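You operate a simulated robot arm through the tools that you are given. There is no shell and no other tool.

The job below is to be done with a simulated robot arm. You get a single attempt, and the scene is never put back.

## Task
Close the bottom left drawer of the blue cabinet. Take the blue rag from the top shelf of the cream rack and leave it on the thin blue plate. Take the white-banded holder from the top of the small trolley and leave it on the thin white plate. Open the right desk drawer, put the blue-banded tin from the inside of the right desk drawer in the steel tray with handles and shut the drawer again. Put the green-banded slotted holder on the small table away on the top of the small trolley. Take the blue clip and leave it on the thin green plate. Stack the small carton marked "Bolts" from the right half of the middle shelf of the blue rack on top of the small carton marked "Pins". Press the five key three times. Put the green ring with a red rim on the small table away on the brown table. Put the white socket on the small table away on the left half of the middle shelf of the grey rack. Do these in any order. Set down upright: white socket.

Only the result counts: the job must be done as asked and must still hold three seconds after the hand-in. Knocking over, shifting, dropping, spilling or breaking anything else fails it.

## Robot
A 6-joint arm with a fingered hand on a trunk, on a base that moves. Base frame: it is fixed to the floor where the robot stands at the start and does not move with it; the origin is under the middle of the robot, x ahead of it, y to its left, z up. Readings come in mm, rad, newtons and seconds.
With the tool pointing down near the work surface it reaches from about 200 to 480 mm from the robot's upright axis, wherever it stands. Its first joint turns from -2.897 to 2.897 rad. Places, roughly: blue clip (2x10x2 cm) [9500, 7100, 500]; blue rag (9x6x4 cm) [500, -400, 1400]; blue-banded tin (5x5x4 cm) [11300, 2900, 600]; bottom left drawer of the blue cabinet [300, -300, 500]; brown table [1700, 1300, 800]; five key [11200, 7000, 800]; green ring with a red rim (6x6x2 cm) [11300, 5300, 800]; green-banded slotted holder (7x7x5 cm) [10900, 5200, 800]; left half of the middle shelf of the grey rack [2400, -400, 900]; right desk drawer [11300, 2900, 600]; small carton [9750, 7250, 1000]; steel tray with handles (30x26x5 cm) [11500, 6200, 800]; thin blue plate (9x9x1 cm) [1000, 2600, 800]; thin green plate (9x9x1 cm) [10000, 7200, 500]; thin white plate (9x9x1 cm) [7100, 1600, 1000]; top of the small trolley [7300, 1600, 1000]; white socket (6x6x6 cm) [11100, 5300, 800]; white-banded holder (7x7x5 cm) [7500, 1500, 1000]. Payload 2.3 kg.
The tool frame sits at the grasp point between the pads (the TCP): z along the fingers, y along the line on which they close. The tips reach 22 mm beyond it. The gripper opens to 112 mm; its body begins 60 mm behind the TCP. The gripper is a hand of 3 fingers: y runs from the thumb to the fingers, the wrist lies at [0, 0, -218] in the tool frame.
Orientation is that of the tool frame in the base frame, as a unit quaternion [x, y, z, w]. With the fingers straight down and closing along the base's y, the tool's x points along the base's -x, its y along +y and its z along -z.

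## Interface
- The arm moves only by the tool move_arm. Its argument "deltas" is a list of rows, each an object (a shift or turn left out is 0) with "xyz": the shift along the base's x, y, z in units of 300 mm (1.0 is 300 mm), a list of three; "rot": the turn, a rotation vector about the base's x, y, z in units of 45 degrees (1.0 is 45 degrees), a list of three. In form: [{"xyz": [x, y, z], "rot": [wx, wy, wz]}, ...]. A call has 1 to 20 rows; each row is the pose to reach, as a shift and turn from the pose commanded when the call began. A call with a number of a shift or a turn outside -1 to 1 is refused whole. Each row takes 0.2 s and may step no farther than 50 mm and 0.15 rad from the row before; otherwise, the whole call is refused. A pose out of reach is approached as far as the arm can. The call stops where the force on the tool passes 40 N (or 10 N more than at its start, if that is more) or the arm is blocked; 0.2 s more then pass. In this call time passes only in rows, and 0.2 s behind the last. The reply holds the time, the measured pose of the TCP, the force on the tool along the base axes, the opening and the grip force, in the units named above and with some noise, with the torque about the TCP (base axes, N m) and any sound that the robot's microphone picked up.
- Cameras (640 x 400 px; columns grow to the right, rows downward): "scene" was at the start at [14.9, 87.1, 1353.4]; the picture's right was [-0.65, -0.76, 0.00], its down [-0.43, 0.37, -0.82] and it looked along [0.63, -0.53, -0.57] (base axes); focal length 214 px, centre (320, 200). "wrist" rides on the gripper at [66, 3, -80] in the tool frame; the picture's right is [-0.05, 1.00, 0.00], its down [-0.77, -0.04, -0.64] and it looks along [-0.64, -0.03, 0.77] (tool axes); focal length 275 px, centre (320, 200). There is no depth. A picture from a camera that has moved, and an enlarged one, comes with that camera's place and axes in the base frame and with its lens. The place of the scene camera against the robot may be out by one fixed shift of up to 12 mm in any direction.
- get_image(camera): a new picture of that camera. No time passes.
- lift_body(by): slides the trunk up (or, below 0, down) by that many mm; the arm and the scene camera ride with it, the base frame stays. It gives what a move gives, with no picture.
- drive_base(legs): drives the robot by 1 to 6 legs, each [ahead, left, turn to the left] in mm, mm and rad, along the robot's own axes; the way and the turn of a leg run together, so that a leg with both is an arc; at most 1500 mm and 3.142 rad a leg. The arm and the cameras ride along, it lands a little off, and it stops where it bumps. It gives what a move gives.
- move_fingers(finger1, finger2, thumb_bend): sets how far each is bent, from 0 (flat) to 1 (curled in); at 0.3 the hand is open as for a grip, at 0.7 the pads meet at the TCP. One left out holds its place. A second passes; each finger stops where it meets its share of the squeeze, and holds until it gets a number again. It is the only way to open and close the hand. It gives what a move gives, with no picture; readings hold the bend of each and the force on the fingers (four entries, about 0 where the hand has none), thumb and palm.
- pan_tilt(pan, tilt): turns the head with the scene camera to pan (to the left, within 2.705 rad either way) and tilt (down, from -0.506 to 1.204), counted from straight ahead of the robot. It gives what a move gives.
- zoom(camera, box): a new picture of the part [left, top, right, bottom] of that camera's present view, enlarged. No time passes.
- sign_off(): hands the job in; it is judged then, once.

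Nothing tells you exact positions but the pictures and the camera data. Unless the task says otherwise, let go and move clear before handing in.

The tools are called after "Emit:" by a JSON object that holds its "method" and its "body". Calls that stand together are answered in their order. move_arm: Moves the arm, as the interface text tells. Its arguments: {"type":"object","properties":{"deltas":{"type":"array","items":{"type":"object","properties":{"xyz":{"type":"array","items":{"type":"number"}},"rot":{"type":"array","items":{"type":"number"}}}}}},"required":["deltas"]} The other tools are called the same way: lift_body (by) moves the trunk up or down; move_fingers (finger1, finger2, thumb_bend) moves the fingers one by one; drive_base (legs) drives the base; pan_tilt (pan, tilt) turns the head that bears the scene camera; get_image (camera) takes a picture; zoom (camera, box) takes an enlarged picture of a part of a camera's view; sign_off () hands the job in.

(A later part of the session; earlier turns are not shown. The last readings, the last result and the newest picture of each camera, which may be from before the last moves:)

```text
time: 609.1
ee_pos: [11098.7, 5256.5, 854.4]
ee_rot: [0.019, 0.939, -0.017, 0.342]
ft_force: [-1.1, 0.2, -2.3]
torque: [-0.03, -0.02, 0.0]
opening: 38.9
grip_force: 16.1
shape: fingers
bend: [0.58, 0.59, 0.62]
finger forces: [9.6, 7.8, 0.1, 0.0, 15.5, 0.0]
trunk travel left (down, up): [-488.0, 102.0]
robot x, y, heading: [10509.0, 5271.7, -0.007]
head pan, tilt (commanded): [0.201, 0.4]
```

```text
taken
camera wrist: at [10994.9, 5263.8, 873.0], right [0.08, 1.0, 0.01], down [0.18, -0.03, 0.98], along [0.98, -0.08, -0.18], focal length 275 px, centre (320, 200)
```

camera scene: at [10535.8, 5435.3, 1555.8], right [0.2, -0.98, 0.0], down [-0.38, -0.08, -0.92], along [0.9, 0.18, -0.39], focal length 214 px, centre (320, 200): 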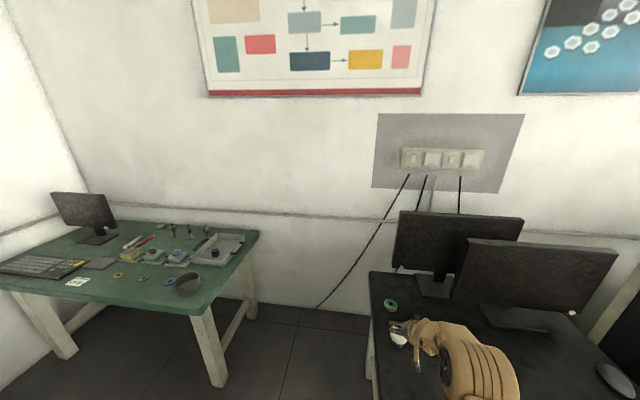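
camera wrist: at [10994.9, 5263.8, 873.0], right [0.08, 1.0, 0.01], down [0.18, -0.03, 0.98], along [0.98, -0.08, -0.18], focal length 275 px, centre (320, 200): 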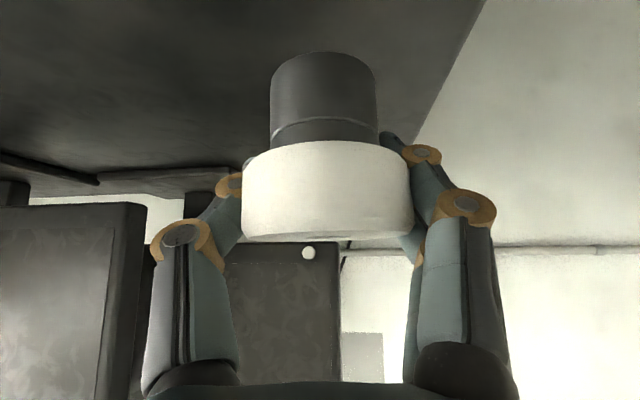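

The socket is lifted upright and steady. I now carry it along the known aisles back to the grey rack, moving in stages.

Emit:
{"method": "lift_body", "body": {"by": 95}}

Emit:
{"method": "drive_base", "body": {"legs": [[-530, 0, 0], [0, -1040, 0], [-1500, 0, 0], [-900, 0, 0]]}}

Emit:
{"method": "get_image", "body": {"camera": "wrist"}}

```text
time: 610.4
ee_pos: [11097.7, 5256.7, 949.0]
ee_rot: [0.019, 0.939, -0.017, 0.343]
ft_force: [-0.1, -0.2, -3.2]
torque: [0.0, 0.01, 0.04]
opening: 38.6
grip_force: 15.8
shape: fingers
bend: [0.58, 0.59, 0.62]
finger forces: [9.6, 7.6, 0.0, 0.0, 15.3, 0.1]
trunk travel left (down, up): [-583.0, 7.0]
robot x, y, heading: [10510.8, 5275.4, -0.004]
head pan, tilt (commanded): [0.201, 0.4]
```

```text
time: 629.8
ee_pos: [8167.7, 4259.7, 949.7]
ee_rot: [0.031, 0.939, -0.021, 0.343]
ft_force: [0.2, 0.2, -3.5]
torque: [-0.01, -0.02, 0.04]
opening: 38.2
grip_force: 14.6
shape: fingers
bend: [0.58, 0.6, 0.62]
finger forces: [9.5, 7.1, 0.0, 0.0, 14.2, 0.0]
trunk travel left (down, up): [-583.0, 7.0]
robot x, y, heading: [7578.7, 4285.8, -0.031]
head pan, tilt (commanded): [0.201, 0.4]
```

```text
taken
camera wrist: at [8065.3, 4270.3, 968.1], right [0.1, 0.99, 0.01], down [0.18, -0.03, 0.98], along [0.98, -0.1, -0.18], focal length 275 px, centre (320, 200)
```

wrist: 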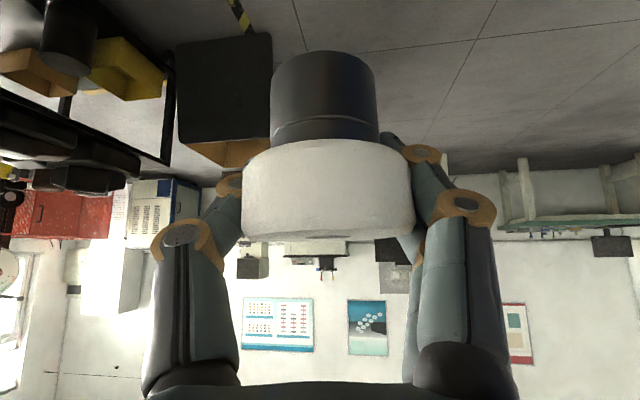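

Emit:
{"method": "move_fingers", "body": {"finger1": 0.7, "finger2": 0.73, "thumb_bend": 0.73}}

Emit:
{"method": "drive_base", "body": {"legs": [[0, 0, 0.031], [0, -1500, 0], [0, -480, 0]]}}

```text
time: 630.8
ee_pos: [8168.3, 4259.4, 948.5]
ee_rot: [0.029, 0.939, -0.021, 0.343]
ft_force: [-0.2, -0.6, -2.5]
torque: [0.01, -0.01, -0.01]
opening: 35.7
grip_force: 21.3
shape: fingers
bend: [0.6, 0.6, 0.65]
finger forces: [12.4, 10.2, 0.0, 0.1, 19.9, 0.0]
trunk travel left (down, up): [-583.0, 7.0]
robot x, y, heading: [7580.5, 4291.1, -0.025]
head pan, tilt (commanded): [0.201, 0.4]
```

```text
time: 641.0
ee_pos: [8177.8, 2292.9, 949.6]
ee_rot: [0.017, 0.939, -0.016, 0.342]
ft_force: [0.6, 0.5, -2.7]
torque: [0.0, -0.02, -0.02]
opening: 35.6
grip_force: 19.6
shape: fingers
bend: [0.6, 0.61, 0.65]
finger forces: [11.9, 9.8, 0.1, 0.0, 18.8, 0.0]
trunk travel left (down, up): [-583.0, 7.0]
robot x, y, heading: [7591.1, 2307.8, -0.0]
head pan, tilt (commanded): [0.201, 0.4]
```

Emit:
{"method": "drive_base", "body": {"legs": [[-1400, 0, 0]]}}

Emit:
{"method": "pan_tilt", "body": {"pan": 2.6, "tilt": 0.3}}

Emit:
{"method": "get_image", "body": {"camera": "scene"}}

```text
time: 648.0
ee_pos: [6769.3, 2290.7, 948.8]
ee_rot: [0.014, 0.939, -0.015, 0.342]
ft_force: [0.7, 0.8, -2.3]
torque: [-0.01, 0.01, 0.02]
opening: 35.4
grip_force: 20.3
shape: fingers
bend: [0.6, 0.61, 0.65]
finger forces: [11.9, 9.6, 0.1, 0.1, 18.6, 0.0]
trunk travel left (down, up): [-583.0, 7.0]
robot x, y, heading: [6184.0, 2301.6, 0.006]
head pan, tilt (commanded): [0.201, 0.4]
```

```text
time: 650.2
ee_pos: [6770.3, 2290.5, 949.7]
ee_rot: [0.015, 0.939, -0.016, 0.343]
ft_force: [0.3, -0.4, -3.5]
torque: [-0.03, -0.02, 0.01]
opening: 35.5
grip_force: 20.1
shape: fingers
bend: [0.6, 0.61, 0.65]
finger forces: [11.9, 9.6, 0.1, 0.0, 18.6, 0.0]
trunk travel left (down, up): [-583.0, 7.0]
robot x, y, heading: [6182.5, 2301.1, 0.013]
head pan, tilt (commanded): [2.601, 0.3]
```

```text
taken
camera scene: at [6048.8, 2491.7, 1710.1], right [0.51, 0.86, 0.0], down [0.25, -0.15, -0.96], along [-0.82, 0.49, -0.3], focal length 214 px, centre (320, 200)
```

scene: 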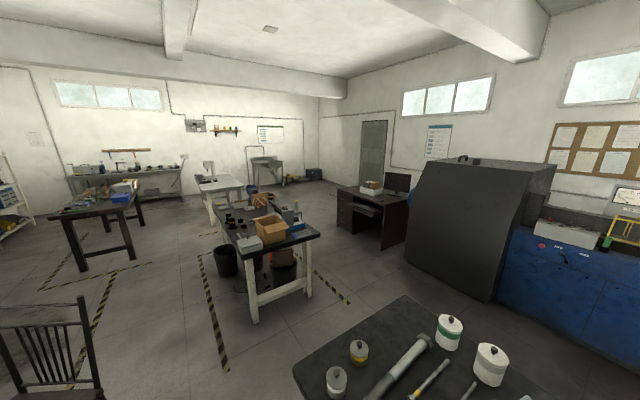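

The rear view shows the aisle and a waste bin beside the first bench (around (3470, 2640)); I keep to y≈2240 there.

Emit:
{"method": "drive_base", "body": {"legs": [[-1250, -15, -0.01], [-600, -40, 0]]}}

Emit:
{"method": "get_image", "body": {"camera": "scene"}}

```text
time: 659.6
ee_pos: [4904.4, 2234.7, 948.6]
ee_rot: [0.02, 0.939, -0.017, 0.344]
ft_force: [0.1, -0.5, -2.4]
torque: [-0.02, -0.02, 0.0]
opening: 35.6
grip_force: 19.9
shape: fingers
bend: [0.6, 0.61, 0.65]
finger forces: [11.9, 9.5, 0.1, 0.1, 18.5, 0.0]
trunk travel left (down, up): [-583.0, 7.0]
robot x, y, heading: [4317.7, 2255.2, -0.006]
head pan, tilt (commanded): [2.601, 0.3]
```

```text
taken
camera scene: at [4185.9, 2446.6, 1710.0], right [0.52, 0.85, 0.0], down [0.25, -0.15, -0.96], along [-0.82, 0.5, -0.3], focal length 214 px, centre (320, 200)
```

scene: 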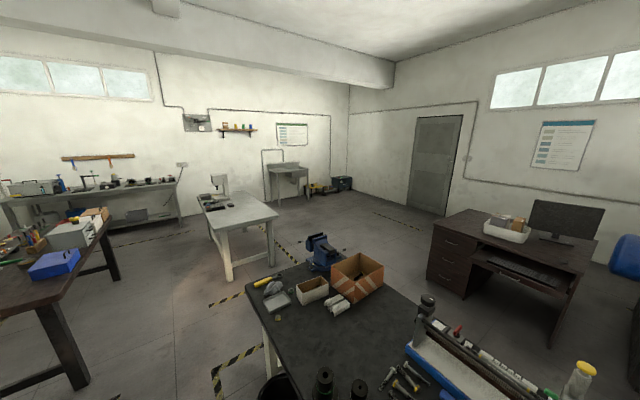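

Emit:
{"method": "drive_base", "body": {"legs": [[-1000, -30, 0.006], [-350, -215, 0], [-1200, 0, 0], [-1300, 0, 0]]}}

Emit:
{"method": "pan_tilt", "body": {"pan": -1.3, "tilt": 0.4}}

Emit:
{"method": "get_image", "body": {"camera": "scene"}}

```text
time: 678.8
ee_pos: [1049.3, 2034.7, 949.5]
ee_rot: [0.033, 0.939, -0.023, 0.342]
ft_force: [-0.4, 0.3, -3.0]
torque: [-0.02, -0.02, 0.02]
opening: 35.3
grip_force: 20.0
shape: fingers
bend: [0.6, 0.61, 0.65]
finger forces: [11.6, 9.4, 0.0, 0.0, 18.3, 0.0]
trunk travel left (down, up): [-583.0, 7.0]
robot x, y, heading: [462.1, 2069.7, -0.035]
head pan, tilt (commanded): [2.601, 0.3]
```

```text
time: 682.0
ee_pos: [1050.2, 2036.8, 948.6]
ee_rot: [0.033, 0.939, -0.021, 0.342]
ft_force: [0.2, 0.6, -3.4]
torque: [-0.02, -0.03, 0.01]
opening: 35.3
grip_force: 19.8
shape: fingers
bend: [0.6, 0.61, 0.65]
finger forces: [11.7, 9.4, 0.0, 0.0, 18.3, 0.1]
trunk travel left (down, up): [-583.0, 7.0]
robot x, y, heading: [467.2, 2070.4, -0.037]
head pan, tilt (commanded): [-1.3, 0.4]
```

```text
taken
camera scene: at [437.8, 2126.1, 1700.8], right [-0.97, -0.24, 0.0], down [-0.09, 0.38, -0.92], along [0.22, -0.9, -0.39], focal length 214 px, centre (320, 200)
```

scene: 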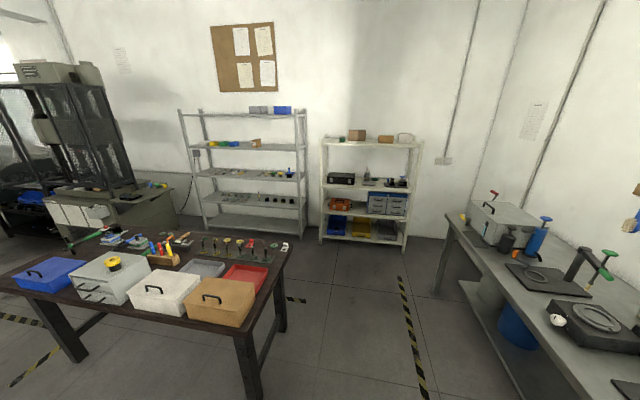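

The grey rack is beyond the brown table. I turn to face down the aisle so the carried socket stays clear of the brown table.

Emit:
{"method": "drive_base", "body": {"legs": [[-110, 0, 0], [0, 0, -1.535], [1400, 0, 0]]}}

Emit:
{"method": "pan_tilt", "body": {"pan": 0.7, "tilt": 0.4}}

Emit:
{"method": "get_image", "body": {"camera": "scene"}}

```text
time: 693.4
ee_pos: [371.0, 100.9, 948.6]
ee_rot: [0.67, 0.658, -0.252, 0.234]
ft_force: [0.0, 0.7, -3.4]
torque: [-0.03, -0.04, -0.01]
opening: 34.8
grip_force: 18.7
shape: fingers
bend: [0.61, 0.62, 0.65]
finger forces: [11.2, 8.8, 0.0, 0.0, 17.7, 0.0]
trunk travel left (down, up): [-583.0, 7.0]
robot x, y, heading: [377.3, 686.5, -1.554]
head pan, tilt (commanded): [-1.3, 0.4]
```

```text
time: 695.3
ee_pos: [371.1, 100.8, 948.8]
ee_rot: [0.671, 0.658, -0.252, 0.233]
ft_force: [-0.1, 0.5, -3.0]
torque: [-0.04, 0.01, -0.02]
opening: 35.1
grip_force: 19.0
shape: fingers
bend: [0.61, 0.62, 0.65]
finger forces: [11.2, 8.8, 0.0, 0.1, 17.8, 0.1]
trunk travel left (down, up): [-583.0, 7.0]
robot x, y, heading: [374.6, 687.5, -1.556]
head pan, tilt (commanded): [0.7, 0.4]
```

```text
taken
camera scene: at [584.0, 683.9, 1700.8], right [-0.75, -0.66, 0.0], down [-0.26, 0.29, -0.92], along [0.6, -0.69, -0.39], focal length 214 px, centre (320, 200)
```

scene: 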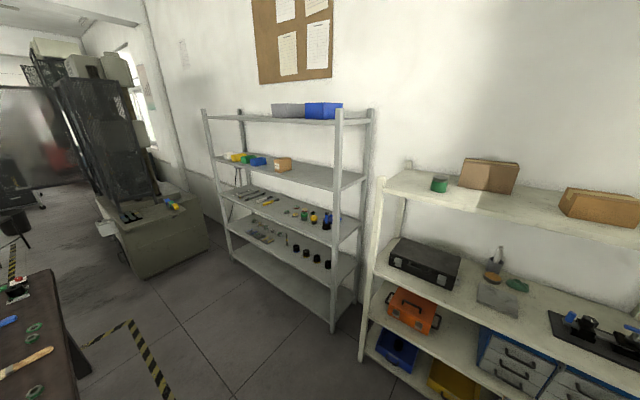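

Emit:
{"method": "drive_base", "body": {"legs": [[0, 0, 1.555], [0, -240, 0], [1200, 0, 0]]}}

Emit:
{"method": "pan_tilt", "body": {"pan": -0.8, "tilt": 0.5}}

Emit:
{"method": "get_image", "body": {"camera": "scene"}}

Emit:
{"method": "zoom", "body": {"camera": "scene", "box": [180, 130, 400, 300]}}

```text
time: 706.7
ee_pos: [2173.3, 467.4, 948.7]
ee_rot: [0.009, 0.939, -0.014, 0.342]
ft_force: [0.1, 0.3, -2.6]
torque: [-0.02, -0.04, 0.01]
opening: 34.7
grip_force: 17.5
shape: fingers
bend: [0.61, 0.62, 0.65]
finger forces: [10.7, 8.4, 0.1, 0.1, 17.0, 0.0]
trunk travel left (down, up): [-583.0, 7.0]
robot x, y, heading: [1584.2, 470.4, 0.022]
head pan, tilt (commanded): [0.7, 0.4]
```

```text
time: 708.3
ee_pos: [2172.7, 468.5, 949.5]
ee_rot: [0.009, 0.939, -0.014, 0.344]
ft_force: [0.0, -0.1, -1.8]
torque: [0.02, -0.04, 0.05]
opening: 34.8
grip_force: 18.0
shape: fingers
bend: [0.61, 0.62, 0.65]
finger forces: [10.7, 8.3, 0.1, 0.0, 17.0, 0.0]
trunk travel left (down, up): [-583.0, 7.0]
robot x, y, heading: [1586.3, 473.5, 0.014]
head pan, tilt (commanded): [-0.799, 0.499]
```

```text
taken
camera scene: at [1595.8, 551.8, 1691.6], right [-0.7, -0.71, 0.0], down [-0.34, 0.34, -0.88], along [0.62, -0.62, -0.48], focal length 214 px, centre (320, 200)
```

scene: 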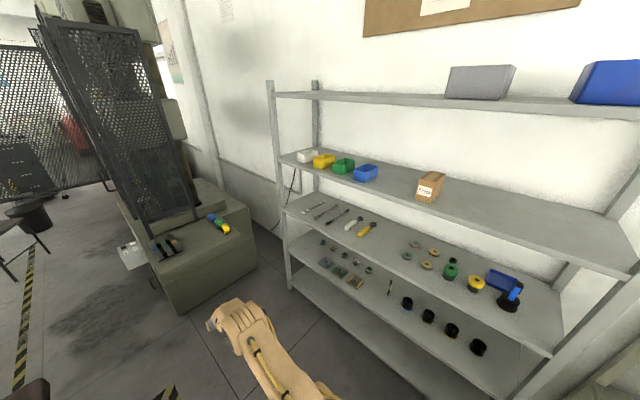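

```text
2.35 times, centred on (290, 215) of scene
camera zoom: at [1595.8, 551.8, 1691.6], right [-0.7, -0.71, 0.0], down [-0.34, 0.34, -0.88], along [0.62, -0.62, -0.48], focal length 505 px, centre (391, 165)
```

zoom: 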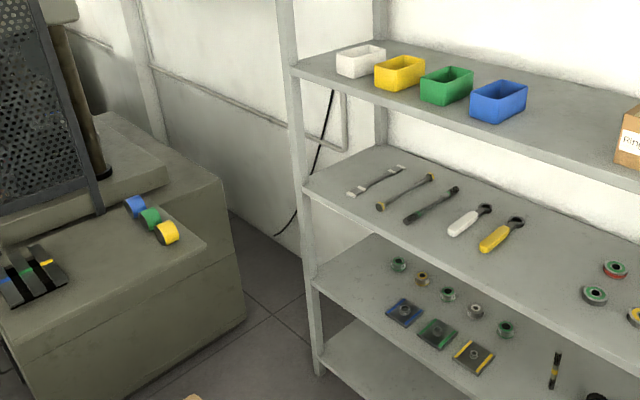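

The middle shelf's left half has five tools set back; a free strip near its front around x≈2300 can take the socket. I retract the arm a bit, drive there and turn to face the rack.

Emit:
{"method": "move_arm", "body": {"deltas": [{"xyz": [-0.1, 0, 0]}, {"xyz": [-0.2, 0, 0]}]}}

Emit:
{"method": "drive_base", "body": {"legs": [[715, -60, -0.014], [0, 0, -1.571]]}}

Emit:
{"method": "pan_tilt", "body": {"pan": -0.1, "tilt": 0.6}}

Emit:
{"method": "get_image", "body": {"camera": "scene"}}

Emit:
{"method": "get_image", "body": {"camera": "wrist"}}

```text
time: 708.9
ee_pos: [2112.9, 466.8, 949.5]
ee_rot: [0.009, 0.939, -0.014, 0.344]
ft_force: [0.2, 1.0, -3.0]
torque: [0.01, -0.04, -0.01]
opening: 34.5
grip_force: 18.1
shape: fingers
bend: [0.61, 0.62, 0.65]
finger forces: [10.4, 8.4, 0.1, 0.1, 16.8, 0.0]
out of reach, approached as far as the arm can: row 1
trunk travel left (down, up): [-583.0, 7.0]
robot x, y, heading: [1585.3, 469.7, 0.014]
head pan, tilt (commanded): [-0.799, 0.499]
```

```text
time: 716.7
ee_pos: [2284.7, -107.4, 948.7]
ee_rot: [0.682, 0.646, -0.255, 0.229]
ft_force: [-0.8, 0.0, -2.3]
torque: [-0.03, -0.02, 0.01]
opening: 34.1
grip_force: 16.7
shape: fingers
bend: [0.62, 0.63, 0.65]
finger forces: [10.1, 7.8, 0.0, 0.1, 16.3, 0.0]
trunk travel left (down, up): [-583.0, 7.0]
robot x, y, heading: [2307.2, 418.9, -1.592]
head pan, tilt (commanded): [-0.799, 0.499]
```

```text
time: 717.8
ee_pos: [2284.9, -108.7, 947.9]
ee_rot: [0.682, 0.646, -0.256, 0.229]
ft_force: [1.0, 0.4, -3.2]
torque: [-0.03, -0.02, -0.02]
opening: 34.2
grip_force: 16.9
shape: fingers
bend: [0.62, 0.63, 0.65]
finger forces: [10.0, 7.6, 0.0, 0.0, 16.3, 0.0]
trunk travel left (down, up): [-583.0, 7.0]
robot x, y, heading: [2309.8, 421.6, -1.59]
head pan, tilt (commanded): [-0.099, 0.6]
```

```text
taken
camera scene: at [2448.2, 393.5, 1682.5], right [-0.99, 0.12, 0.0], down [0.07, 0.56, -0.82], along [-0.1, -0.82, -0.57], focal length 214 px, centre (320, 200)
```

scene: 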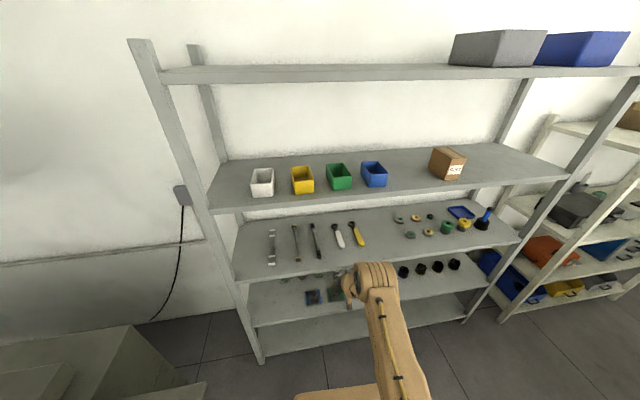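

```text
taken
camera wrist: at [2293.7, -6.0, 967.3], right [1.0, -0.1, 0.01], down [-0.03, -0.18, 0.98], along [-0.09, -0.98, -0.18], focal length 275 px, centre (320, 200)
```

wrist: 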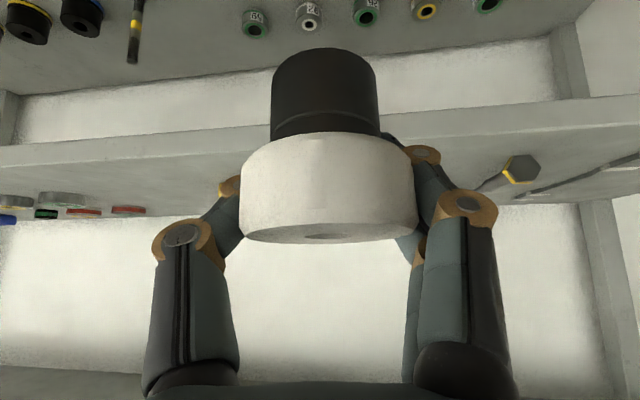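

Emit:
{"method": "zoom", "body": {"camera": "scene", "box": [220, 190, 440, 300]}}

Emit:
{"method": "move_arm", "body": {"deltas": [{"xyz": [0, 0, 0.1]}, {"xyz": [0, 0, 0.2]}]}}

Emit:
{"method": "get_image", "body": {"camera": "wrist"}}

```text
2.91 times, centred on (330, 245) of scene
camera zoom: at [2448.2, 393.5, 1682.5], right [-0.99, 0.12, 0.0], down [0.07, 0.56, -0.82], along [-0.1, -0.82, -0.57], focal length 624 px, centre (291, 69)
```

zoom: 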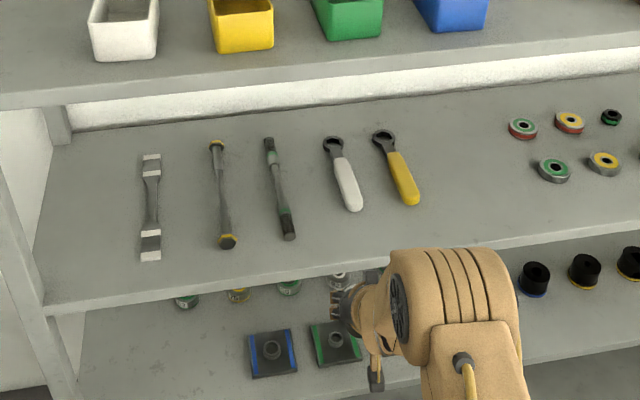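

```text
time: 718.4
ee_pos: [2285.6, -107.5, 1007.8]
ee_rot: [0.682, 0.646, -0.256, 0.228]
ft_force: [0.2, 0.2, -3.8]
torque: [-0.04, 0.02, -0.02]
opening: 34.2
grip_force: 17.0
shape: fingers
bend: [0.62, 0.63, 0.65]
finger forces: [10.0, 7.8, 0.0, 0.1, 16.3, 0.0]
trunk travel left (down, up): [-583.0, 7.0]
robot x, y, heading: [2313.2, 421.3, -1.589]
head pan, tilt (commanded): [-0.099, 0.6]
```

```text
taken
camera wrist: at [2294.1, -5.2, 1026.4], right [1.0, -0.1, 0.01], down [-0.03, -0.18, 0.98], along [-0.09, -0.98, -0.18], focal length 275 px, centre (320, 200)
```

wrist: 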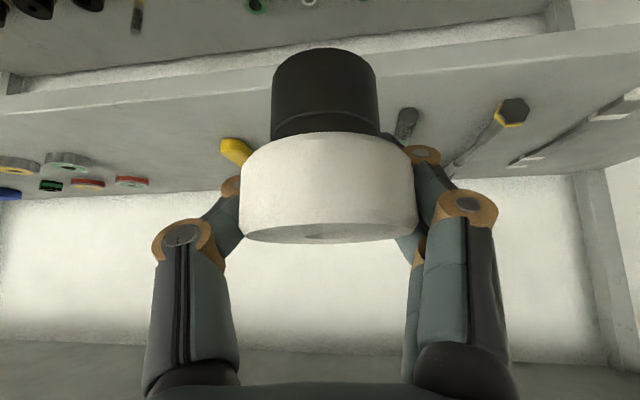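

The shelf is at z≈890; a clear spot lies at about (2300, -262), between the white and dark tools and ~50 mm behind the front edge. I drive in at raised height.

Emit:
{"method": "drive_base", "body": {"legs": [[0, 15, 0.02], [150, 0, 0]]}}

Emit:
{"method": "get_image", "body": {"camera": "wrist"}}

Emit:
{"method": "zoom", "body": {"camera": "scene", "box": [240, 150, 420, 280]}}

```text
time: 720.1
ee_pos: [2310.1, -255.5, 1006.9]
ee_rot: [0.676, 0.652, -0.254, 0.23]
ft_force: [0.0, 0.4, -2.2]
torque: [-0.02, 0.04, 0.03]
opening: 34.4
grip_force: 17.3
shape: fingers
bend: [0.62, 0.63, 0.65]
finger forces: [10.0, 7.8, 0.1, 0.1, 16.5, 0.0]
trunk travel left (down, up): [-583.0, 7.0]
robot x, y, heading: [2320.9, 273.2, -1.569]
head pan, tilt (commanded): [-0.099, 0.6]
```

```text
taken
camera wrist: at [2317.0, -154.5, 1025.9], right [1.0, -0.08, 0.01], down [-0.03, -0.18, 0.98], along [-0.08, -0.98, -0.18], focal length 275 px, centre (320, 200)
```

wrist: 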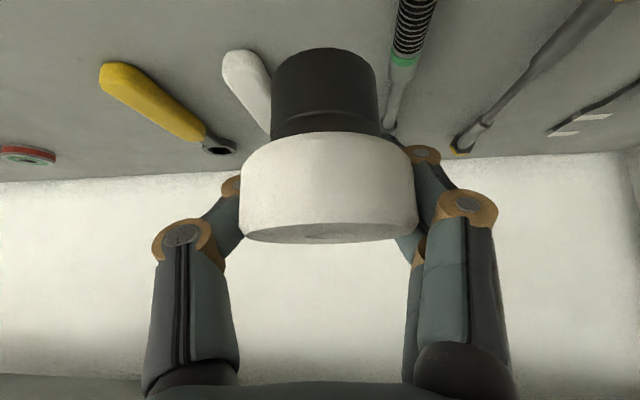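

```text
3.08 times, centred on (330, 215) of scene
camera zoom: at [2464.0, 246.7, 1682.5], right [-1.0, 0.1, 0.0], down [0.06, 0.56, -0.82], along [-0.08, -0.82, -0.57], focal length 660 px, centre (289, 154)
```

zoom: 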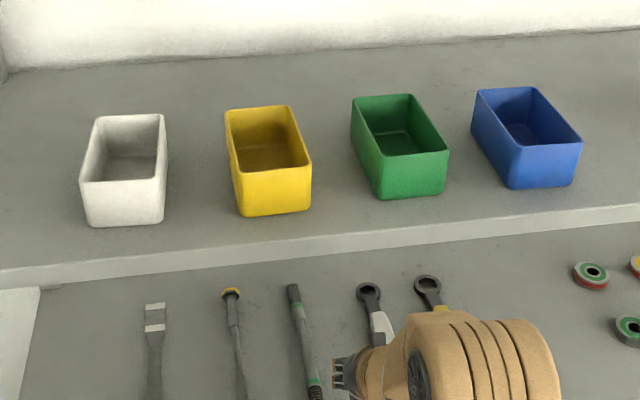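

Emit:
{"method": "move_arm", "body": {"deltas": [{"xyz": [-0.06, -0.015, 0]}, {"xyz": [-0.06, -0.015, -0.1]}]}}

Emit:
{"method": "lift_body", "body": {"by": -22}}

Emit:
{"method": "get_image", "body": {"camera": "wrist"}}

```text
time: 720.7
ee_pos: [2291.4, -261.7, 975.5]
ee_rot: [0.677, 0.652, -0.253, 0.23]
ft_force: [0.1, 0.1, -3.9]
torque: [-0.02, 0.03, 0.0]
opening: 34.1
grip_force: 17.0
shape: fingers
bend: [0.62, 0.63, 0.65]
finger forces: [10.0, 7.6, 0.0, 0.0, 16.3, 0.0]
trunk travel left (down, up): [-583.0, 7.0]
robot x, y, heading: [2326.1, 269.6, -1.572]
head pan, tilt (commanded): [-0.099, 0.6]
```

```text
time: 721.4
ee_pos: [2290.2, -261.5, 955.2]
ee_rot: [0.676, 0.652, -0.254, 0.231]
ft_force: [0.4, -0.2, -3.0]
torque: [-0.03, 0.01, -0.03]
opening: 34.4
grip_force: 16.8
shape: fingers
bend: [0.62, 0.63, 0.65]
finger forces: [9.9, 7.6, 0.0, 0.1, 16.4, 0.1]
trunk travel left (down, up): [-561.0, 29.0]
robot x, y, heading: [2325.0, 271.8, -1.569]
head pan, tilt (commanded): [-0.099, 0.6]
```

```text
taken
camera wrist: at [2297.7, -158.9, 973.4], right [1.0, -0.08, 0.01], down [-0.03, -0.18, 0.98], along [-0.08, -0.98, -0.18], focal length 275 px, centre (320, 200)
```

wrist: 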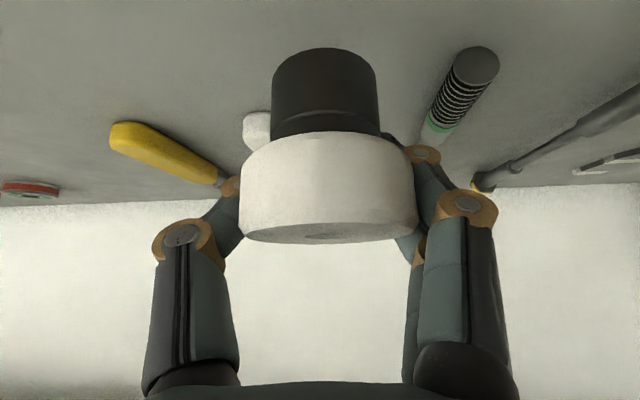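

Emit:
{"method": "move_arm", "body": {"deltas": [{"xyz": [0, 0, -0.017]}, {"xyz": [0, 0, -0.034]}]}}

Emit:
{"method": "get_image", "body": {"camera": "wrist"}}

```text
time: 722.0
ee_pos: [2290.8, -261.4, 944.1]
ee_rot: [0.676, 0.652, -0.254, 0.231]
ft_force: [-0.8, -0.2, -2.7]
torque: [-0.02, 0.02, -0.01]
opening: 34.2
grip_force: 16.6
shape: fingers
bend: [0.62, 0.63, 0.65]
finger forces: [10.0, 7.6, 0.0, 0.1, 16.4, 0.1]
trunk travel left (down, up): [-561.0, 29.0]
robot x, y, heading: [2324.8, 274.1, -1.565]
head pan, tilt (commanded): [-0.099, 0.6]
```

```text
taken
camera wrist: at [2297.6, -159.1, 963.4], right [1.0, -0.08, 0.01], down [-0.03, -0.18, 0.98], along [-0.08, -0.98, -0.18], focal length 275 px, centre (320, 200)
```

wrist: 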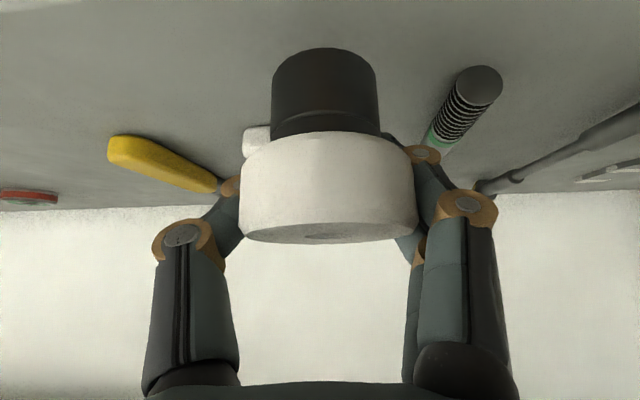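

Emit:
{"method": "move_arm", "body": {"deltas": [{"xyz": [0, 0, -0.01]}, {"xyz": [0, 0, -0.018]}]}}

```text
time: 722.6
ee_pos: [2290.4, -261.8, 938.9]
ee_rot: [0.676, 0.652, -0.253, 0.231]
ft_force: [0.4, 0.5, -3.3]
torque: [-0.02, -0.01, -0.04]
opening: 34.3
grip_force: 17.0
shape: fingers
bend: [0.62, 0.63, 0.65]
finger forces: [10.1, 7.6, 0.0, 0.0, 16.4, 0.0]
trunk travel left (down, up): [-561.0, 29.0]
robot x, y, heading: [2322.6, 277.2, -1.568]
head pan, tilt (commanded): [-0.099, 0.6]
```

Emit:
{"method": "move_arm", "body": {"deltas": [{"xyz": [0, 0, -0.008]}, {"xyz": [0, 0, -0.015]}]}}

Emit:
{"method": "get_image", "body": {"camera": "wrist"}}

```text
time: 723.2
ee_pos: [2289.7, -261.2, 934.2]
ee_rot: [0.676, 0.652, -0.254, 0.231]
ft_force: [0.0, 0.1, -4.0]
torque: [0.01, 0.0, 0.02]
opening: 33.9
grip_force: 17.1
shape: fingers
bend: [0.62, 0.63, 0.65]
finger forces: [9.9, 7.6, 0.1, 0.0, 16.3, 0.0]
trunk travel left (down, up): [-561.0, 29.0]
robot x, y, heading: [2322.0, 271.4, -1.568]
head pan, tilt (commanded): [-0.099, 0.6]
```

```text
taken
camera wrist: at [2297.5, -159.3, 953.3], right [1.0, -0.08, 0.01], down [-0.03, -0.18, 0.98], along [-0.08, -0.98, -0.18], focal length 275 px, centre (320, 200)
```

wrist: 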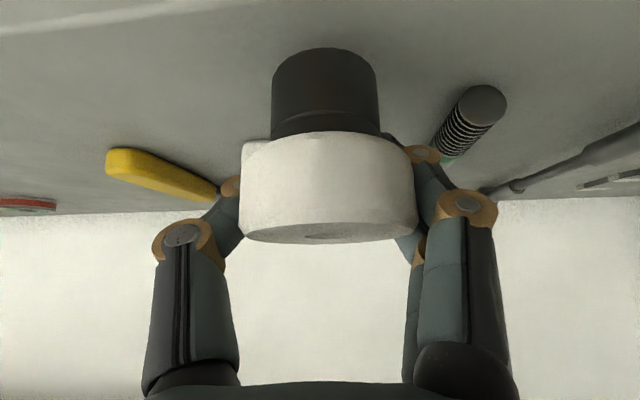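

Emit:
{"method": "move_arm", "body": {"deltas": [{"xyz": [0, 0, -0.01]}, {"xyz": [0, 0, -0.018]}]}}

Emit:
{"method": "move_arm", "body": {"deltas": [{"xyz": [0, 0, -0.008]}, {"xyz": [0, 0, -0.014]}]}}

Emit:
{"method": "get_image", "body": {"camera": "wrist"}}

```text
time: 723.8
ee_pos: [2290.2, -260.2, 929.4]
ee_rot: [0.676, 0.652, -0.254, 0.231]
ft_force: [0.5, -0.1, -2.9]
torque: [-0.04, 0.01, -0.01]
opening: 34.1
grip_force: 16.8
shape: fingers
bend: [0.62, 0.63, 0.65]
finger forces: [10.0, 7.6, 0.0, 0.0, 16.2, 0.1]
trunk travel left (down, up): [-561.0, 29.0]
robot x, y, heading: [2321.5, 274.3, -1.572]
head pan, tilt (commanded): [-0.099, 0.6]
```

```text
time: 724.4
ee_pos: [2289.9, -259.6, 926.4]
ee_rot: [0.677, 0.652, -0.253, 0.23]
ft_force: [-0.2, -0.2, -2.1]
torque: [-0.04, 0.0, -0.02]
opening: 34.0
grip_force: 17.0
shape: fingers
bend: [0.62, 0.63, 0.65]
finger forces: [9.8, 7.6, 0.2, 0.0, 16.3, 0.0]
trunk travel left (down, up): [-561.0, 29.0]
robot x, y, heading: [2328.7, 271.5, -1.569]
head pan, tilt (commanded): [-0.099, 0.6]
```

```text
taken
camera wrist: at [2297.6, -158.8, 943.9], right [1.0, -0.08, 0.01], down [-0.03, -0.18, 0.98], along [-0.08, -0.98, -0.18], focal length 275 px, centre (320, 200)
```

wrist: 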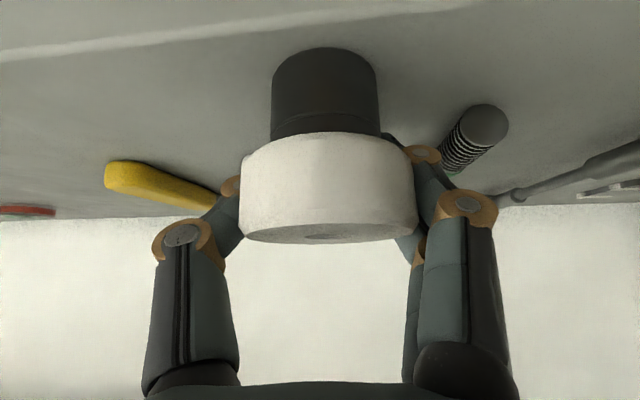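

Emit:
{"method": "move_arm", "body": {"deltas": [{"xyz": [0, 0, -0.008]}, {"xyz": [0, 0, -0.014]}]}}

Emit:
{"method": "move_arm", "body": {"deltas": [{"xyz": [0, 0, -0.006]}, {"xyz": [0, 0, -0.01]}]}}

Emit:
{"method": "get_image", "body": {"camera": "wrist"}}

```text
time: 725.0
ee_pos: [2290.5, -260.9, 921.6]
ee_rot: [0.676, 0.652, -0.255, 0.231]
ft_force: [-3.0, -4.6, 12.1]
torque: [0.06, -0.14, -0.04]
opening: 33.7
grip_force: 18.5
shape: fingers
bend: [0.63, 0.63, 0.65]
finger forces: [9.4, 8.3, 0.0, 0.0, 19.1, 0.0]
trunk travel left (down, up): [-561.0, 29.0]
robot x, y, heading: [2322.8, 272.6, -1.569]
head pan, tilt (commanded): [-0.099, 0.6]
```

```text
time: 725.6
ee_pos: [2290.1, -261.3, 920.1]
ee_rot: [0.675, 0.652, -0.256, 0.233]
ft_force: [-1.3, -9.8, 27.6]
torque: [-0.07, -0.17, -0.11]
opening: 32.8
grip_force: 19.9
shape: fingers
bend: [0.64, 0.64, 0.66]
finger forces: [11.0, 10.0, 0.0, 0.0, 20.0, 0.0]
trunk travel left (down, up): [-561.0, 29.0]
robot x, y, heading: [2321.3, 274.1, -1.568]
head pan, tilt (commanded): [-0.099, 0.6]
```

```text
taken
camera wrist: at [2297.4, -158.6, 938.5], right [1.0, -0.08, 0.01], down [-0.02, -0.17, 0.98], along [-0.08, -0.98, -0.17], focal length 275 px, centre (320, 200)
```

wrist: 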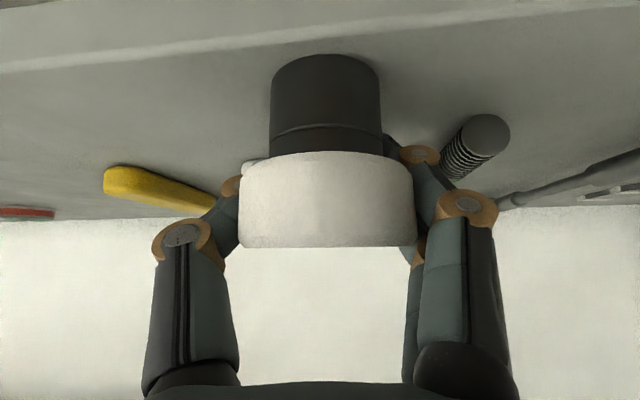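

Seated, but only ~12 mm from the shelf's front edge. I lift a few millimetres, shift it slightly deeper and left, and set it down again.

Emit:
{"method": "move_arm", "body": {"deltas": [{"xyz": [0, 0, 0.03]}, {"xyz": [-0.02, -0.03, 0.03]}, {"xyz": [-0.02, -0.03, 0.012]}]}}

Emit:
{"method": "get_image", "body": {"camera": "wrist"}}

```text
time: 726.4
ee_pos: [2283.6, -268.7, 921.5]
ee_rot: [0.676, 0.652, -0.254, 0.232]
ft_force: [-0.9, -2.0, 1.9]
torque: [0.03, 0.02, -0.02]
opening: 33.0
grip_force: 17.5
shape: fingers
bend: [0.63, 0.64, 0.66]
finger forces: [9.4, 8.0, 0.0, 0.0, 18.2, 0.0]
trunk travel left (down, up): [-561.0, 29.0]
robot x, y, heading: [2326.4, 272.2, -1.569]
head pan, tilt (commanded): [-0.099, 0.6]
```

```text
taken
camera wrist: at [2291.2, -167.2, 940.4], right [1.0, -0.08, 0.01], down [-0.03, -0.18, 0.98], along [-0.08, -0.98, -0.18], focal length 275 px, centre (320, 200)
```

wrist: 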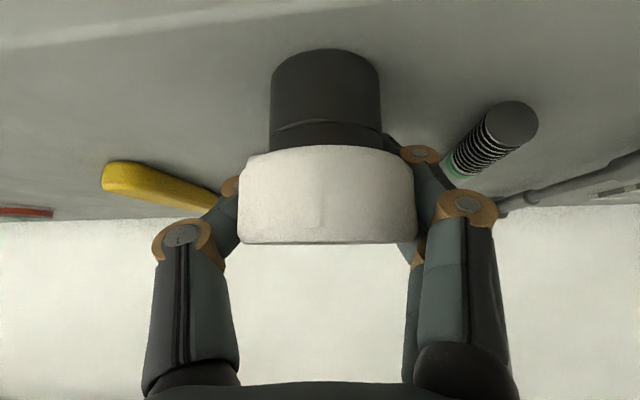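

Emit:
{"method": "move_fingers", "body": {"finger1": 0.54, "finger2": 0.54, "thumb_bend": 0.55}}

Emit:
{"method": "get_image", "body": {"camera": "wrist"}}

```text
time: 727.4
ee_pos: [2284.0, -269.6, 921.9]
ee_rot: [0.676, 0.652, -0.254, 0.231]
ft_force: [1.1, 0.5, -1.0]
torque: [-0.03, -0.02, 0.01]
opening: 43.7
grip_force: 0.5
shape: fingers
bend: [0.53, 0.54, 0.55]
finger forces: [0.7, 0.0, 0.0, 0.0, 0.0, 0.1]
trunk travel left (down, up): [-561.0, 29.0]
robot x, y, heading: [2322.1, 275.5, -1.571]
head pan, tilt (commanded): [-0.099, 0.6]
```

```text
taken
camera wrist: at [2291.6, -167.4, 940.3], right [1.0, -0.08, 0.01], down [-0.03, -0.18, 0.98], along [-0.08, -0.98, -0.18], focal length 275 px, centre (320, 200)
```

wrist: 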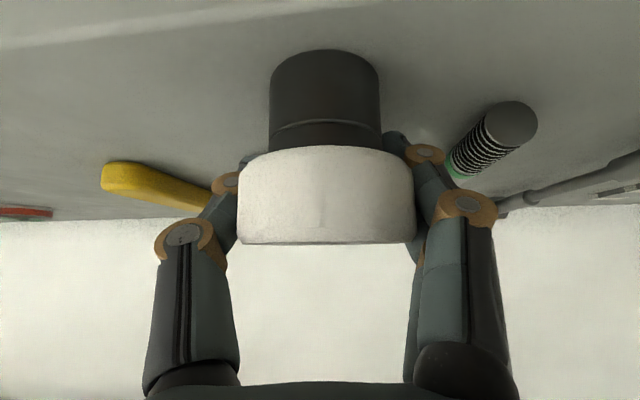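

Emit:
{"method": "move_fingers", "body": {"finger1": 0.48, "finger2": 0.48, "thumb_bend": 0.46}}

Emit:
{"method": "get_image", "body": {"camera": "wrist"}}

```text
time: 728.4
ee_pos: [2284.5, -269.7, 920.4]
ee_rot: [0.677, 0.651, -0.254, 0.231]
ft_force: [0.4, -0.6, -0.8]
torque: [0.0, -0.02, -0.01]
opening: 63.0
grip_force: 0.0
shape: fingers
bend: [0.48, 0.48, 0.46]
finger forces: [0.0, 0.0, 0.0, 0.0, 0.0, 0.0]
trunk travel left (down, up): [-561.0, 29.0]
robot x, y, heading: [2324.7, 274.1, -1.565]
head pan, tilt (commanded): [-0.099, 0.6]
```

```text
taken
camera wrist: at [2291.4, -167.5, 940.3], right [1.0, -0.08, 0.01], down [-0.03, -0.18, 0.98], along [-0.08, -0.98, -0.18], focal length 275 px, centre (320, 200)
```

wrist: 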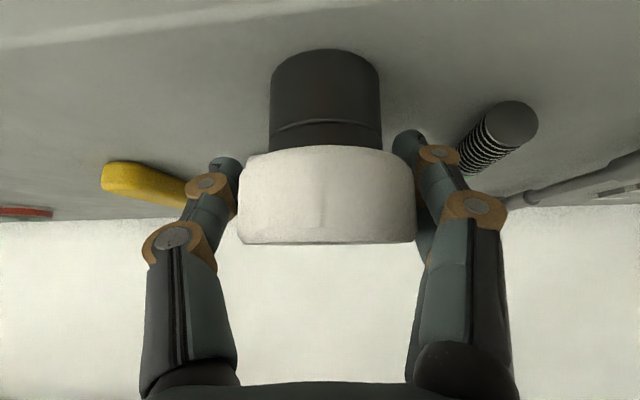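

Emit:
{"method": "move_fingers", "body": {"finger1": 0.44, "finger2": 0.44, "thumb_bend": 0.42}}

Emit:
{"method": "move_arm", "body": {"deltas": [{"xyz": [0, 0.05, 0.05]}, {"xyz": [0, 0.1, 0.1]}]}}

Emit:
{"method": "get_image", "body": {"camera": "wrist"}}

```text
time: 729.4
ee_pos: [2284.6, -270.1, 920.7]
ee_rot: [0.677, 0.651, -0.253, 0.231]
ft_force: [1.2, 0.1, 0.1]
torque: [-0.01, -0.01, -0.02]
opening: 74.6
grip_force: 0.1
shape: fingers
bend: [0.44, 0.44, 0.42]
finger forces: [0.0, 0.0, 0.0, 0.1, 0.0, 0.0]
trunk travel left (down, up): [-561.0, 29.0]
robot x, y, heading: [2323.2, 274.0, -1.573]
head pan, tilt (commanded): [-0.099, 0.6]
```

```text
time: 730.0
ee_pos: [2284.5, -238.5, 951.1]
ee_rot: [0.676, 0.652, -0.254, 0.231]
ft_force: [-0.5, -0.2, -0.1]
torque: [0.0, -0.02, 0.02]
opening: 74.5
grip_force: 0.2
shape: fingers
bend: [0.44, 0.44, 0.42]
finger forces: [0.0, 0.0, 0.0, 0.0, 0.0, 0.1]
trunk travel left (down, up): [-561.0, 29.0]
robot x, y, heading: [2326.6, 273.0, -1.573]
head pan, tilt (commanded): [-0.099, 0.6]
```

```text
taken
camera wrist: at [2292.1, -137.6, 969.9], right [1.0, -0.08, 0.01], down [-0.03, -0.18, 0.98], along [-0.08, -0.98, -0.18], focal length 275 px, centre (320, 200)
```

wrist: 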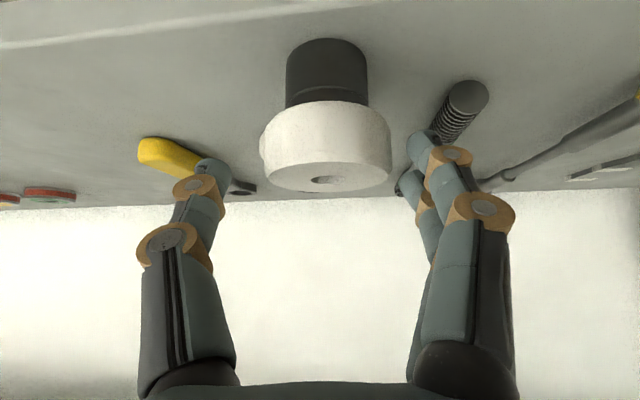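

The socket stands upright on the shelf. I back off and verify.

Emit:
{"method": "drive_base", "body": {"legs": [[-150, 0, 0]]}}

Emit:
{"method": "zoom", "body": {"camera": "scene", "box": [220, 170, 440, 300]}}

Emit:
{"method": "get_image", "body": {"camera": "wrist"}}

```text
time: 731.4
ee_pos: [2284.8, -88.8, 951.8]
ee_rot: [0.675, 0.652, -0.254, 0.232]
ft_force: [-0.3, 0.2, 0.0]
torque: [0.0, 0.01, -0.02]
opening: 74.6
grip_force: 0.1
shape: fingers
bend: [0.44, 0.44, 0.42]
finger forces: [0.1, 0.0, 0.1, 0.0, 0.0, 0.0]
trunk travel left (down, up): [-561.0, 29.0]
robot x, y, heading: [2325.8, 421.9, -1.568]
head pan, tilt (commanded): [-0.099, 0.6]
```

```text
2.91 times, centred on (330, 235) of scene
camera zoom: at [2463.9, 399.8, 1660.6], right [-1.0, 0.1, 0.0], down [0.05, 0.56, -0.83], along [-0.08, -0.82, -0.56], focal length 624 px, centre (291, 98)
```

zoom: 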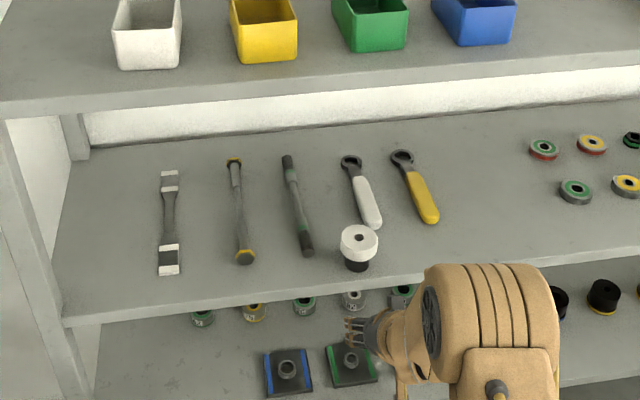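

```text
taken
camera wrist: at [2292.9, 12.8, 970.0], right [1.0, -0.08, 0.01], down [-0.03, -0.18, 0.98], along [-0.07, -0.98, -0.18], focal length 275 px, centre (320, 200)
```

wrist: 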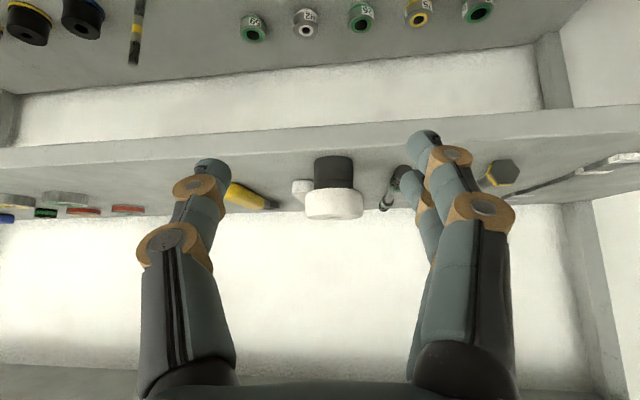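

The socket is upright in the left half of the middle shelf. Only the ring remains: I fold the arm compactly and head back to the small table along the known route.

Emit:
{"method": "move_arm", "body": {"deltas": [{"xyz": [-0.02, 0.1, 0], "rot": [0.15, 0, 0]}, {"xyz": [-0.05, 0.22, 0], "rot": [0.3, 0, 0]}, {"xyz": [-0.08, 0.34, 0], "rot": [0.45, 0, 0]}, {"xyz": [-0.12, 0.46, 0], "rot": [0.6, 0, 0]}, {"xyz": [-0.16, 0.58, 0], "rot": [0.75, 0, 0]}, {"xyz": [-0.2, 0.7, 0.05], "rot": [0.89, 0, 0]}]}}

Emit:
{"method": "drive_base", "body": {"legs": [[-30, 0, 0], [0, 0, 1.571], [-1400, 0, 0], [-550, 0, 0], [0, 1500, 0]]}}

```text
time: 732.8
ee_pos: [2227.0, 143.5, 945.7]
ee_rot: [0.714, 0.7, -0.015, 0.022]
ft_force: [-0.4, -0.2, 0.1]
torque: [0.0, 0.03, 0.0]
opening: 75.1
grip_force: 0.0
shape: fingers
bend: [0.44, 0.44, 0.42]
finger forces: [0.0, 0.0, 0.0, 0.1, 0.0, 0.0]
out of reach, approached as far as the arm can: row 3, 4, 5, 6
trunk travel left (down, up): [-561.0, 29.0]
robot x, y, heading: [2328.5, 419.8, -1.573]
head pan, tilt (commanded): [-0.099, 0.6]
```

```text
time: 753.5
ee_pos: [714.1, 1846.4, 945.4]
ee_rot: [0.014, 1.0, 0.005, 0.027]
ft_force: [0.1, -0.8, 0.6]
torque: [0.0, 0.01, 0.0]
opening: 75.0
grip_force: 0.0
shape: fingers
bend: [0.44, 0.44, 0.42]
finger forces: [0.0, 0.0, 0.1, 0.1, 0.0, 0.0]
trunk travel left (down, up): [-561.0, 29.0]
robot x, y, heading: [436.0, 1945.1, -0.009]
head pan, tilt (commanded): [-0.099, 0.6]
```

Emit:
{"method": "pan_tilt", "body": {"pan": -0.55, "tilt": 0.55}}

Emit:
{"method": "get_image", "body": {"camera": "scene"}}

Emit:
{"method": "zoom", "body": {"camera": "scene", "box": [280, 100, 600, 320]}}

```text
time: 754.4
ee_pos: [713.2, 1845.8, 944.4]
ee_rot: [0.013, 1.0, 0.006, 0.026]
ft_force: [-0.2, 0.0, -0.1]
torque: [-0.02, -0.06, 0.02]
opening: 74.9
grip_force: 0.1
shape: fingers
bend: [0.44, 0.44, 0.42]
finger forces: [0.1, 0.0, 0.0, 0.0, 0.0, 0.0]
trunk travel left (down, up): [-561.0, 29.0]
robot x, y, heading: [434.0, 1946.2, -0.01]
head pan, tilt (commanded): [-0.55, 0.55]
```

```text
taken
camera scene: at [459.2, 2043.5, 1665.0], right [-0.53, -0.85, 0.0], down [-0.44, 0.28, -0.85], along [0.72, -0.45, -0.52], focal length 214 px, centre (320, 200)
```

scene: 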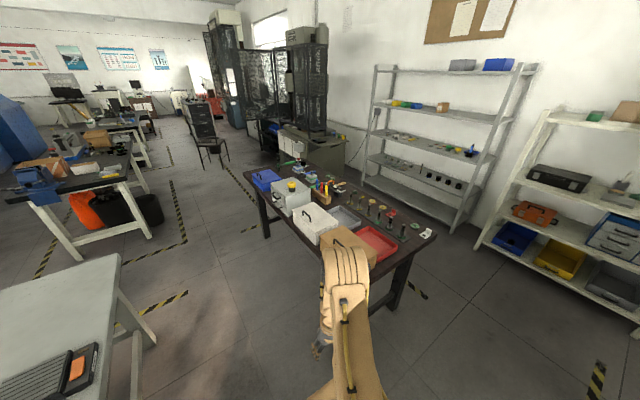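

```text
1.82 times, centred on (440, 210) of scene
camera zoom: at [459.2, 2043.5, 1665.0], right [-0.53, -0.85, 0.0], down [-0.44, 0.28, -0.85], along [0.72, -0.45, -0.52], focal length 390 px, centre (102, 182)
```

zoom: 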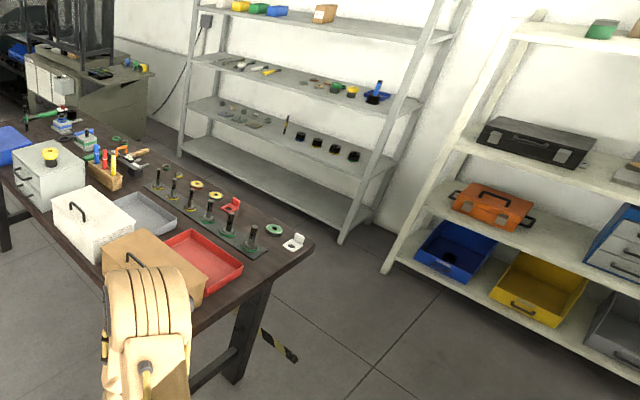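

A free patch lies at the near-left end of the brown table around (985, 1085). Now the drive to fetch the ring.

Emit:
{"method": "drive_base", "body": {"legs": [[0, 60, 0.01], [1400, 0, 0], [1400, 0, 0]]}}

Emit:
{"method": "drive_base", "body": {"legs": [[0, 0, 0.0]]}}

```text
time: 768.4
ee_pos: [3493.3, 1908.2, 944.4]
ee_rot: [0.01, 1.0, 0.005, 0.026]
ft_force: [0.1, -0.2, 1.2]
torque: [0.03, 0.01, 0.01]
opening: 75.0
grip_force: 0.1
shape: fingers
bend: [0.44, 0.44, 0.42]
finger forces: [0.0, 0.1, 0.0, 0.0, 0.0, 0.1]
trunk travel left (down, up): [-561.0, 29.0]
robot x, y, heading: [3215.3, 2005.8, -0.001]
head pan, tilt (commanded): [-0.55, 0.55]
```

```text
time: 769.1
ee_pos: [3493.4, 1907.0, 945.2]
ee_rot: [0.01, 1.0, 0.006, 0.026]
ft_force: [0.1, -0.8, 0.2]
torque: [-0.04, 0.01, 0.0]
opening: 74.9
grip_force: 0.0
shape: fingers
bend: [0.44, 0.44, 0.42]
finger forces: [0.0, 0.1, 0.0, 0.1, 0.0, 0.0]
trunk travel left (down, up): [-561.0, 29.0]
robot x, y, heading: [3209.9, 2005.5, 0.001]
head pan, tilt (commanded): [-0.55, 0.55]
```

Emit:
{"method": "drive_base", "body": {"legs": [[300, 230, 0], [1350, 15, 0], [1320, 45, 0], [1400, 0, 0]]}}

Emit:
{"method": "drive_base", "body": {"legs": [[0, 0, 0.0]]}}

```text
time: 790.8
ee_pos: [7891.6, 2220.6, 945.0]
ee_rot: [0.005, 1.0, 0.006, 0.026]
ft_force: [0.0, -0.1, -0.3]
torque: [0.0, -0.02, 0.0]
opening: 75.0
grip_force: 0.0
shape: fingers
bend: [0.44, 0.44, 0.42]
finger forces: [0.0, 0.0, 0.0, 0.0, 0.0, 0.0]
trunk travel left (down, up): [-561.0, 29.0]
robot x, y, heading: [7610.2, 2317.5, 0.012]
head pan, tilt (commanded): [-0.55, 0.55]
```

```text
time: 791.5
ee_pos: [7891.8, 2220.6, 945.4]
ee_rot: [0.005, 1.0, 0.006, 0.026]
ft_force: [-0.5, -0.2, 0.6]
torque: [0.0, 0.0, -0.02]
opening: 74.7
grip_force: 0.1
shape: fingers
bend: [0.44, 0.44, 0.42]
finger forces: [0.0, 0.0, 0.0, 0.1, 0.0, 0.0]
trunk travel left (down, up): [-561.0, 29.0]
robot x, y, heading: [7607.3, 2315.4, 0.006]
head pan, tilt (commanded): [-0.55, 0.55]
```

Emit:
{"method": "drive_base", "body": {"legs": [[0, 1500, -0.009], [0, 420, 0], [1500, 0, 0], [880, 0, 0], [0, 1040, 0]]}}

Emit:
{"method": "pan_tilt", "body": {"pan": 0.0, "tilt": 0.6}}

Emit:
{"method": "get_image", "body": {"camera": "scene"}}

```text
time: 817.5
ee_pos: [10292.9, 5161.5, 945.9]
ee_rot: [0.018, 0.999, 0.006, 0.026]
ft_force: [-0.1, -0.6, -0.6]
torque: [0.0, 0.01, -0.03]
opening: 75.0
grip_force: 0.1
shape: fingers
bend: [0.44, 0.44, 0.42]
finger forces: [0.1, 0.0, 0.0, 0.1, 0.0, 0.0]
trunk travel left (down, up): [-561.0, 29.0]
robot x, y, heading: [10012.7, 5265.1, -0.015]
head pan, tilt (commanded): [-0.55, 0.55]
```

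```text
time: 818.4
ee_pos: [10292.9, 5163.0, 945.4]
ee_rot: [0.018, 0.999, 0.006, 0.026]
ft_force: [-0.4, -0.1, 0.2]
torque: [0.0, 0.02, 0.01]
opening: 74.7
grip_force: 0.1
shape: fingers
bend: [0.44, 0.44, 0.42]
finger forces: [0.0, 0.0, 0.0, 0.0, 0.0, 0.0]
trunk travel left (down, up): [-561.0, 29.0]
robot x, y, heading: [10014.6, 5266.4, -0.015]
head pan, tilt (commanded): [0.0, 0.6]
```

```text
taken
camera scene: at [10051.3, 5408.2, 1660.6], right [-0.02, -1.0, 0.0], down [-0.56, 0.01, -0.83], along [0.83, -0.01, -0.56], focal length 214 px, centre (320, 200)
```

scene: 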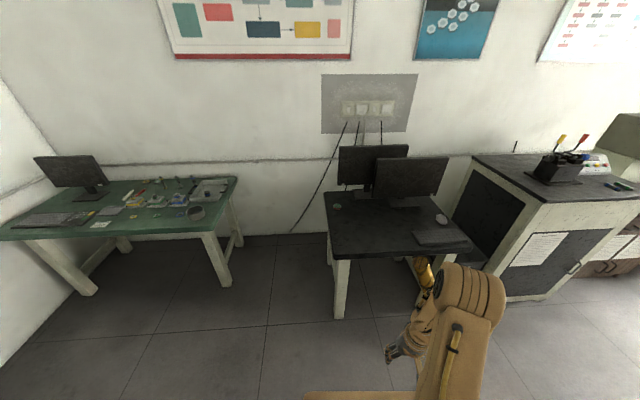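

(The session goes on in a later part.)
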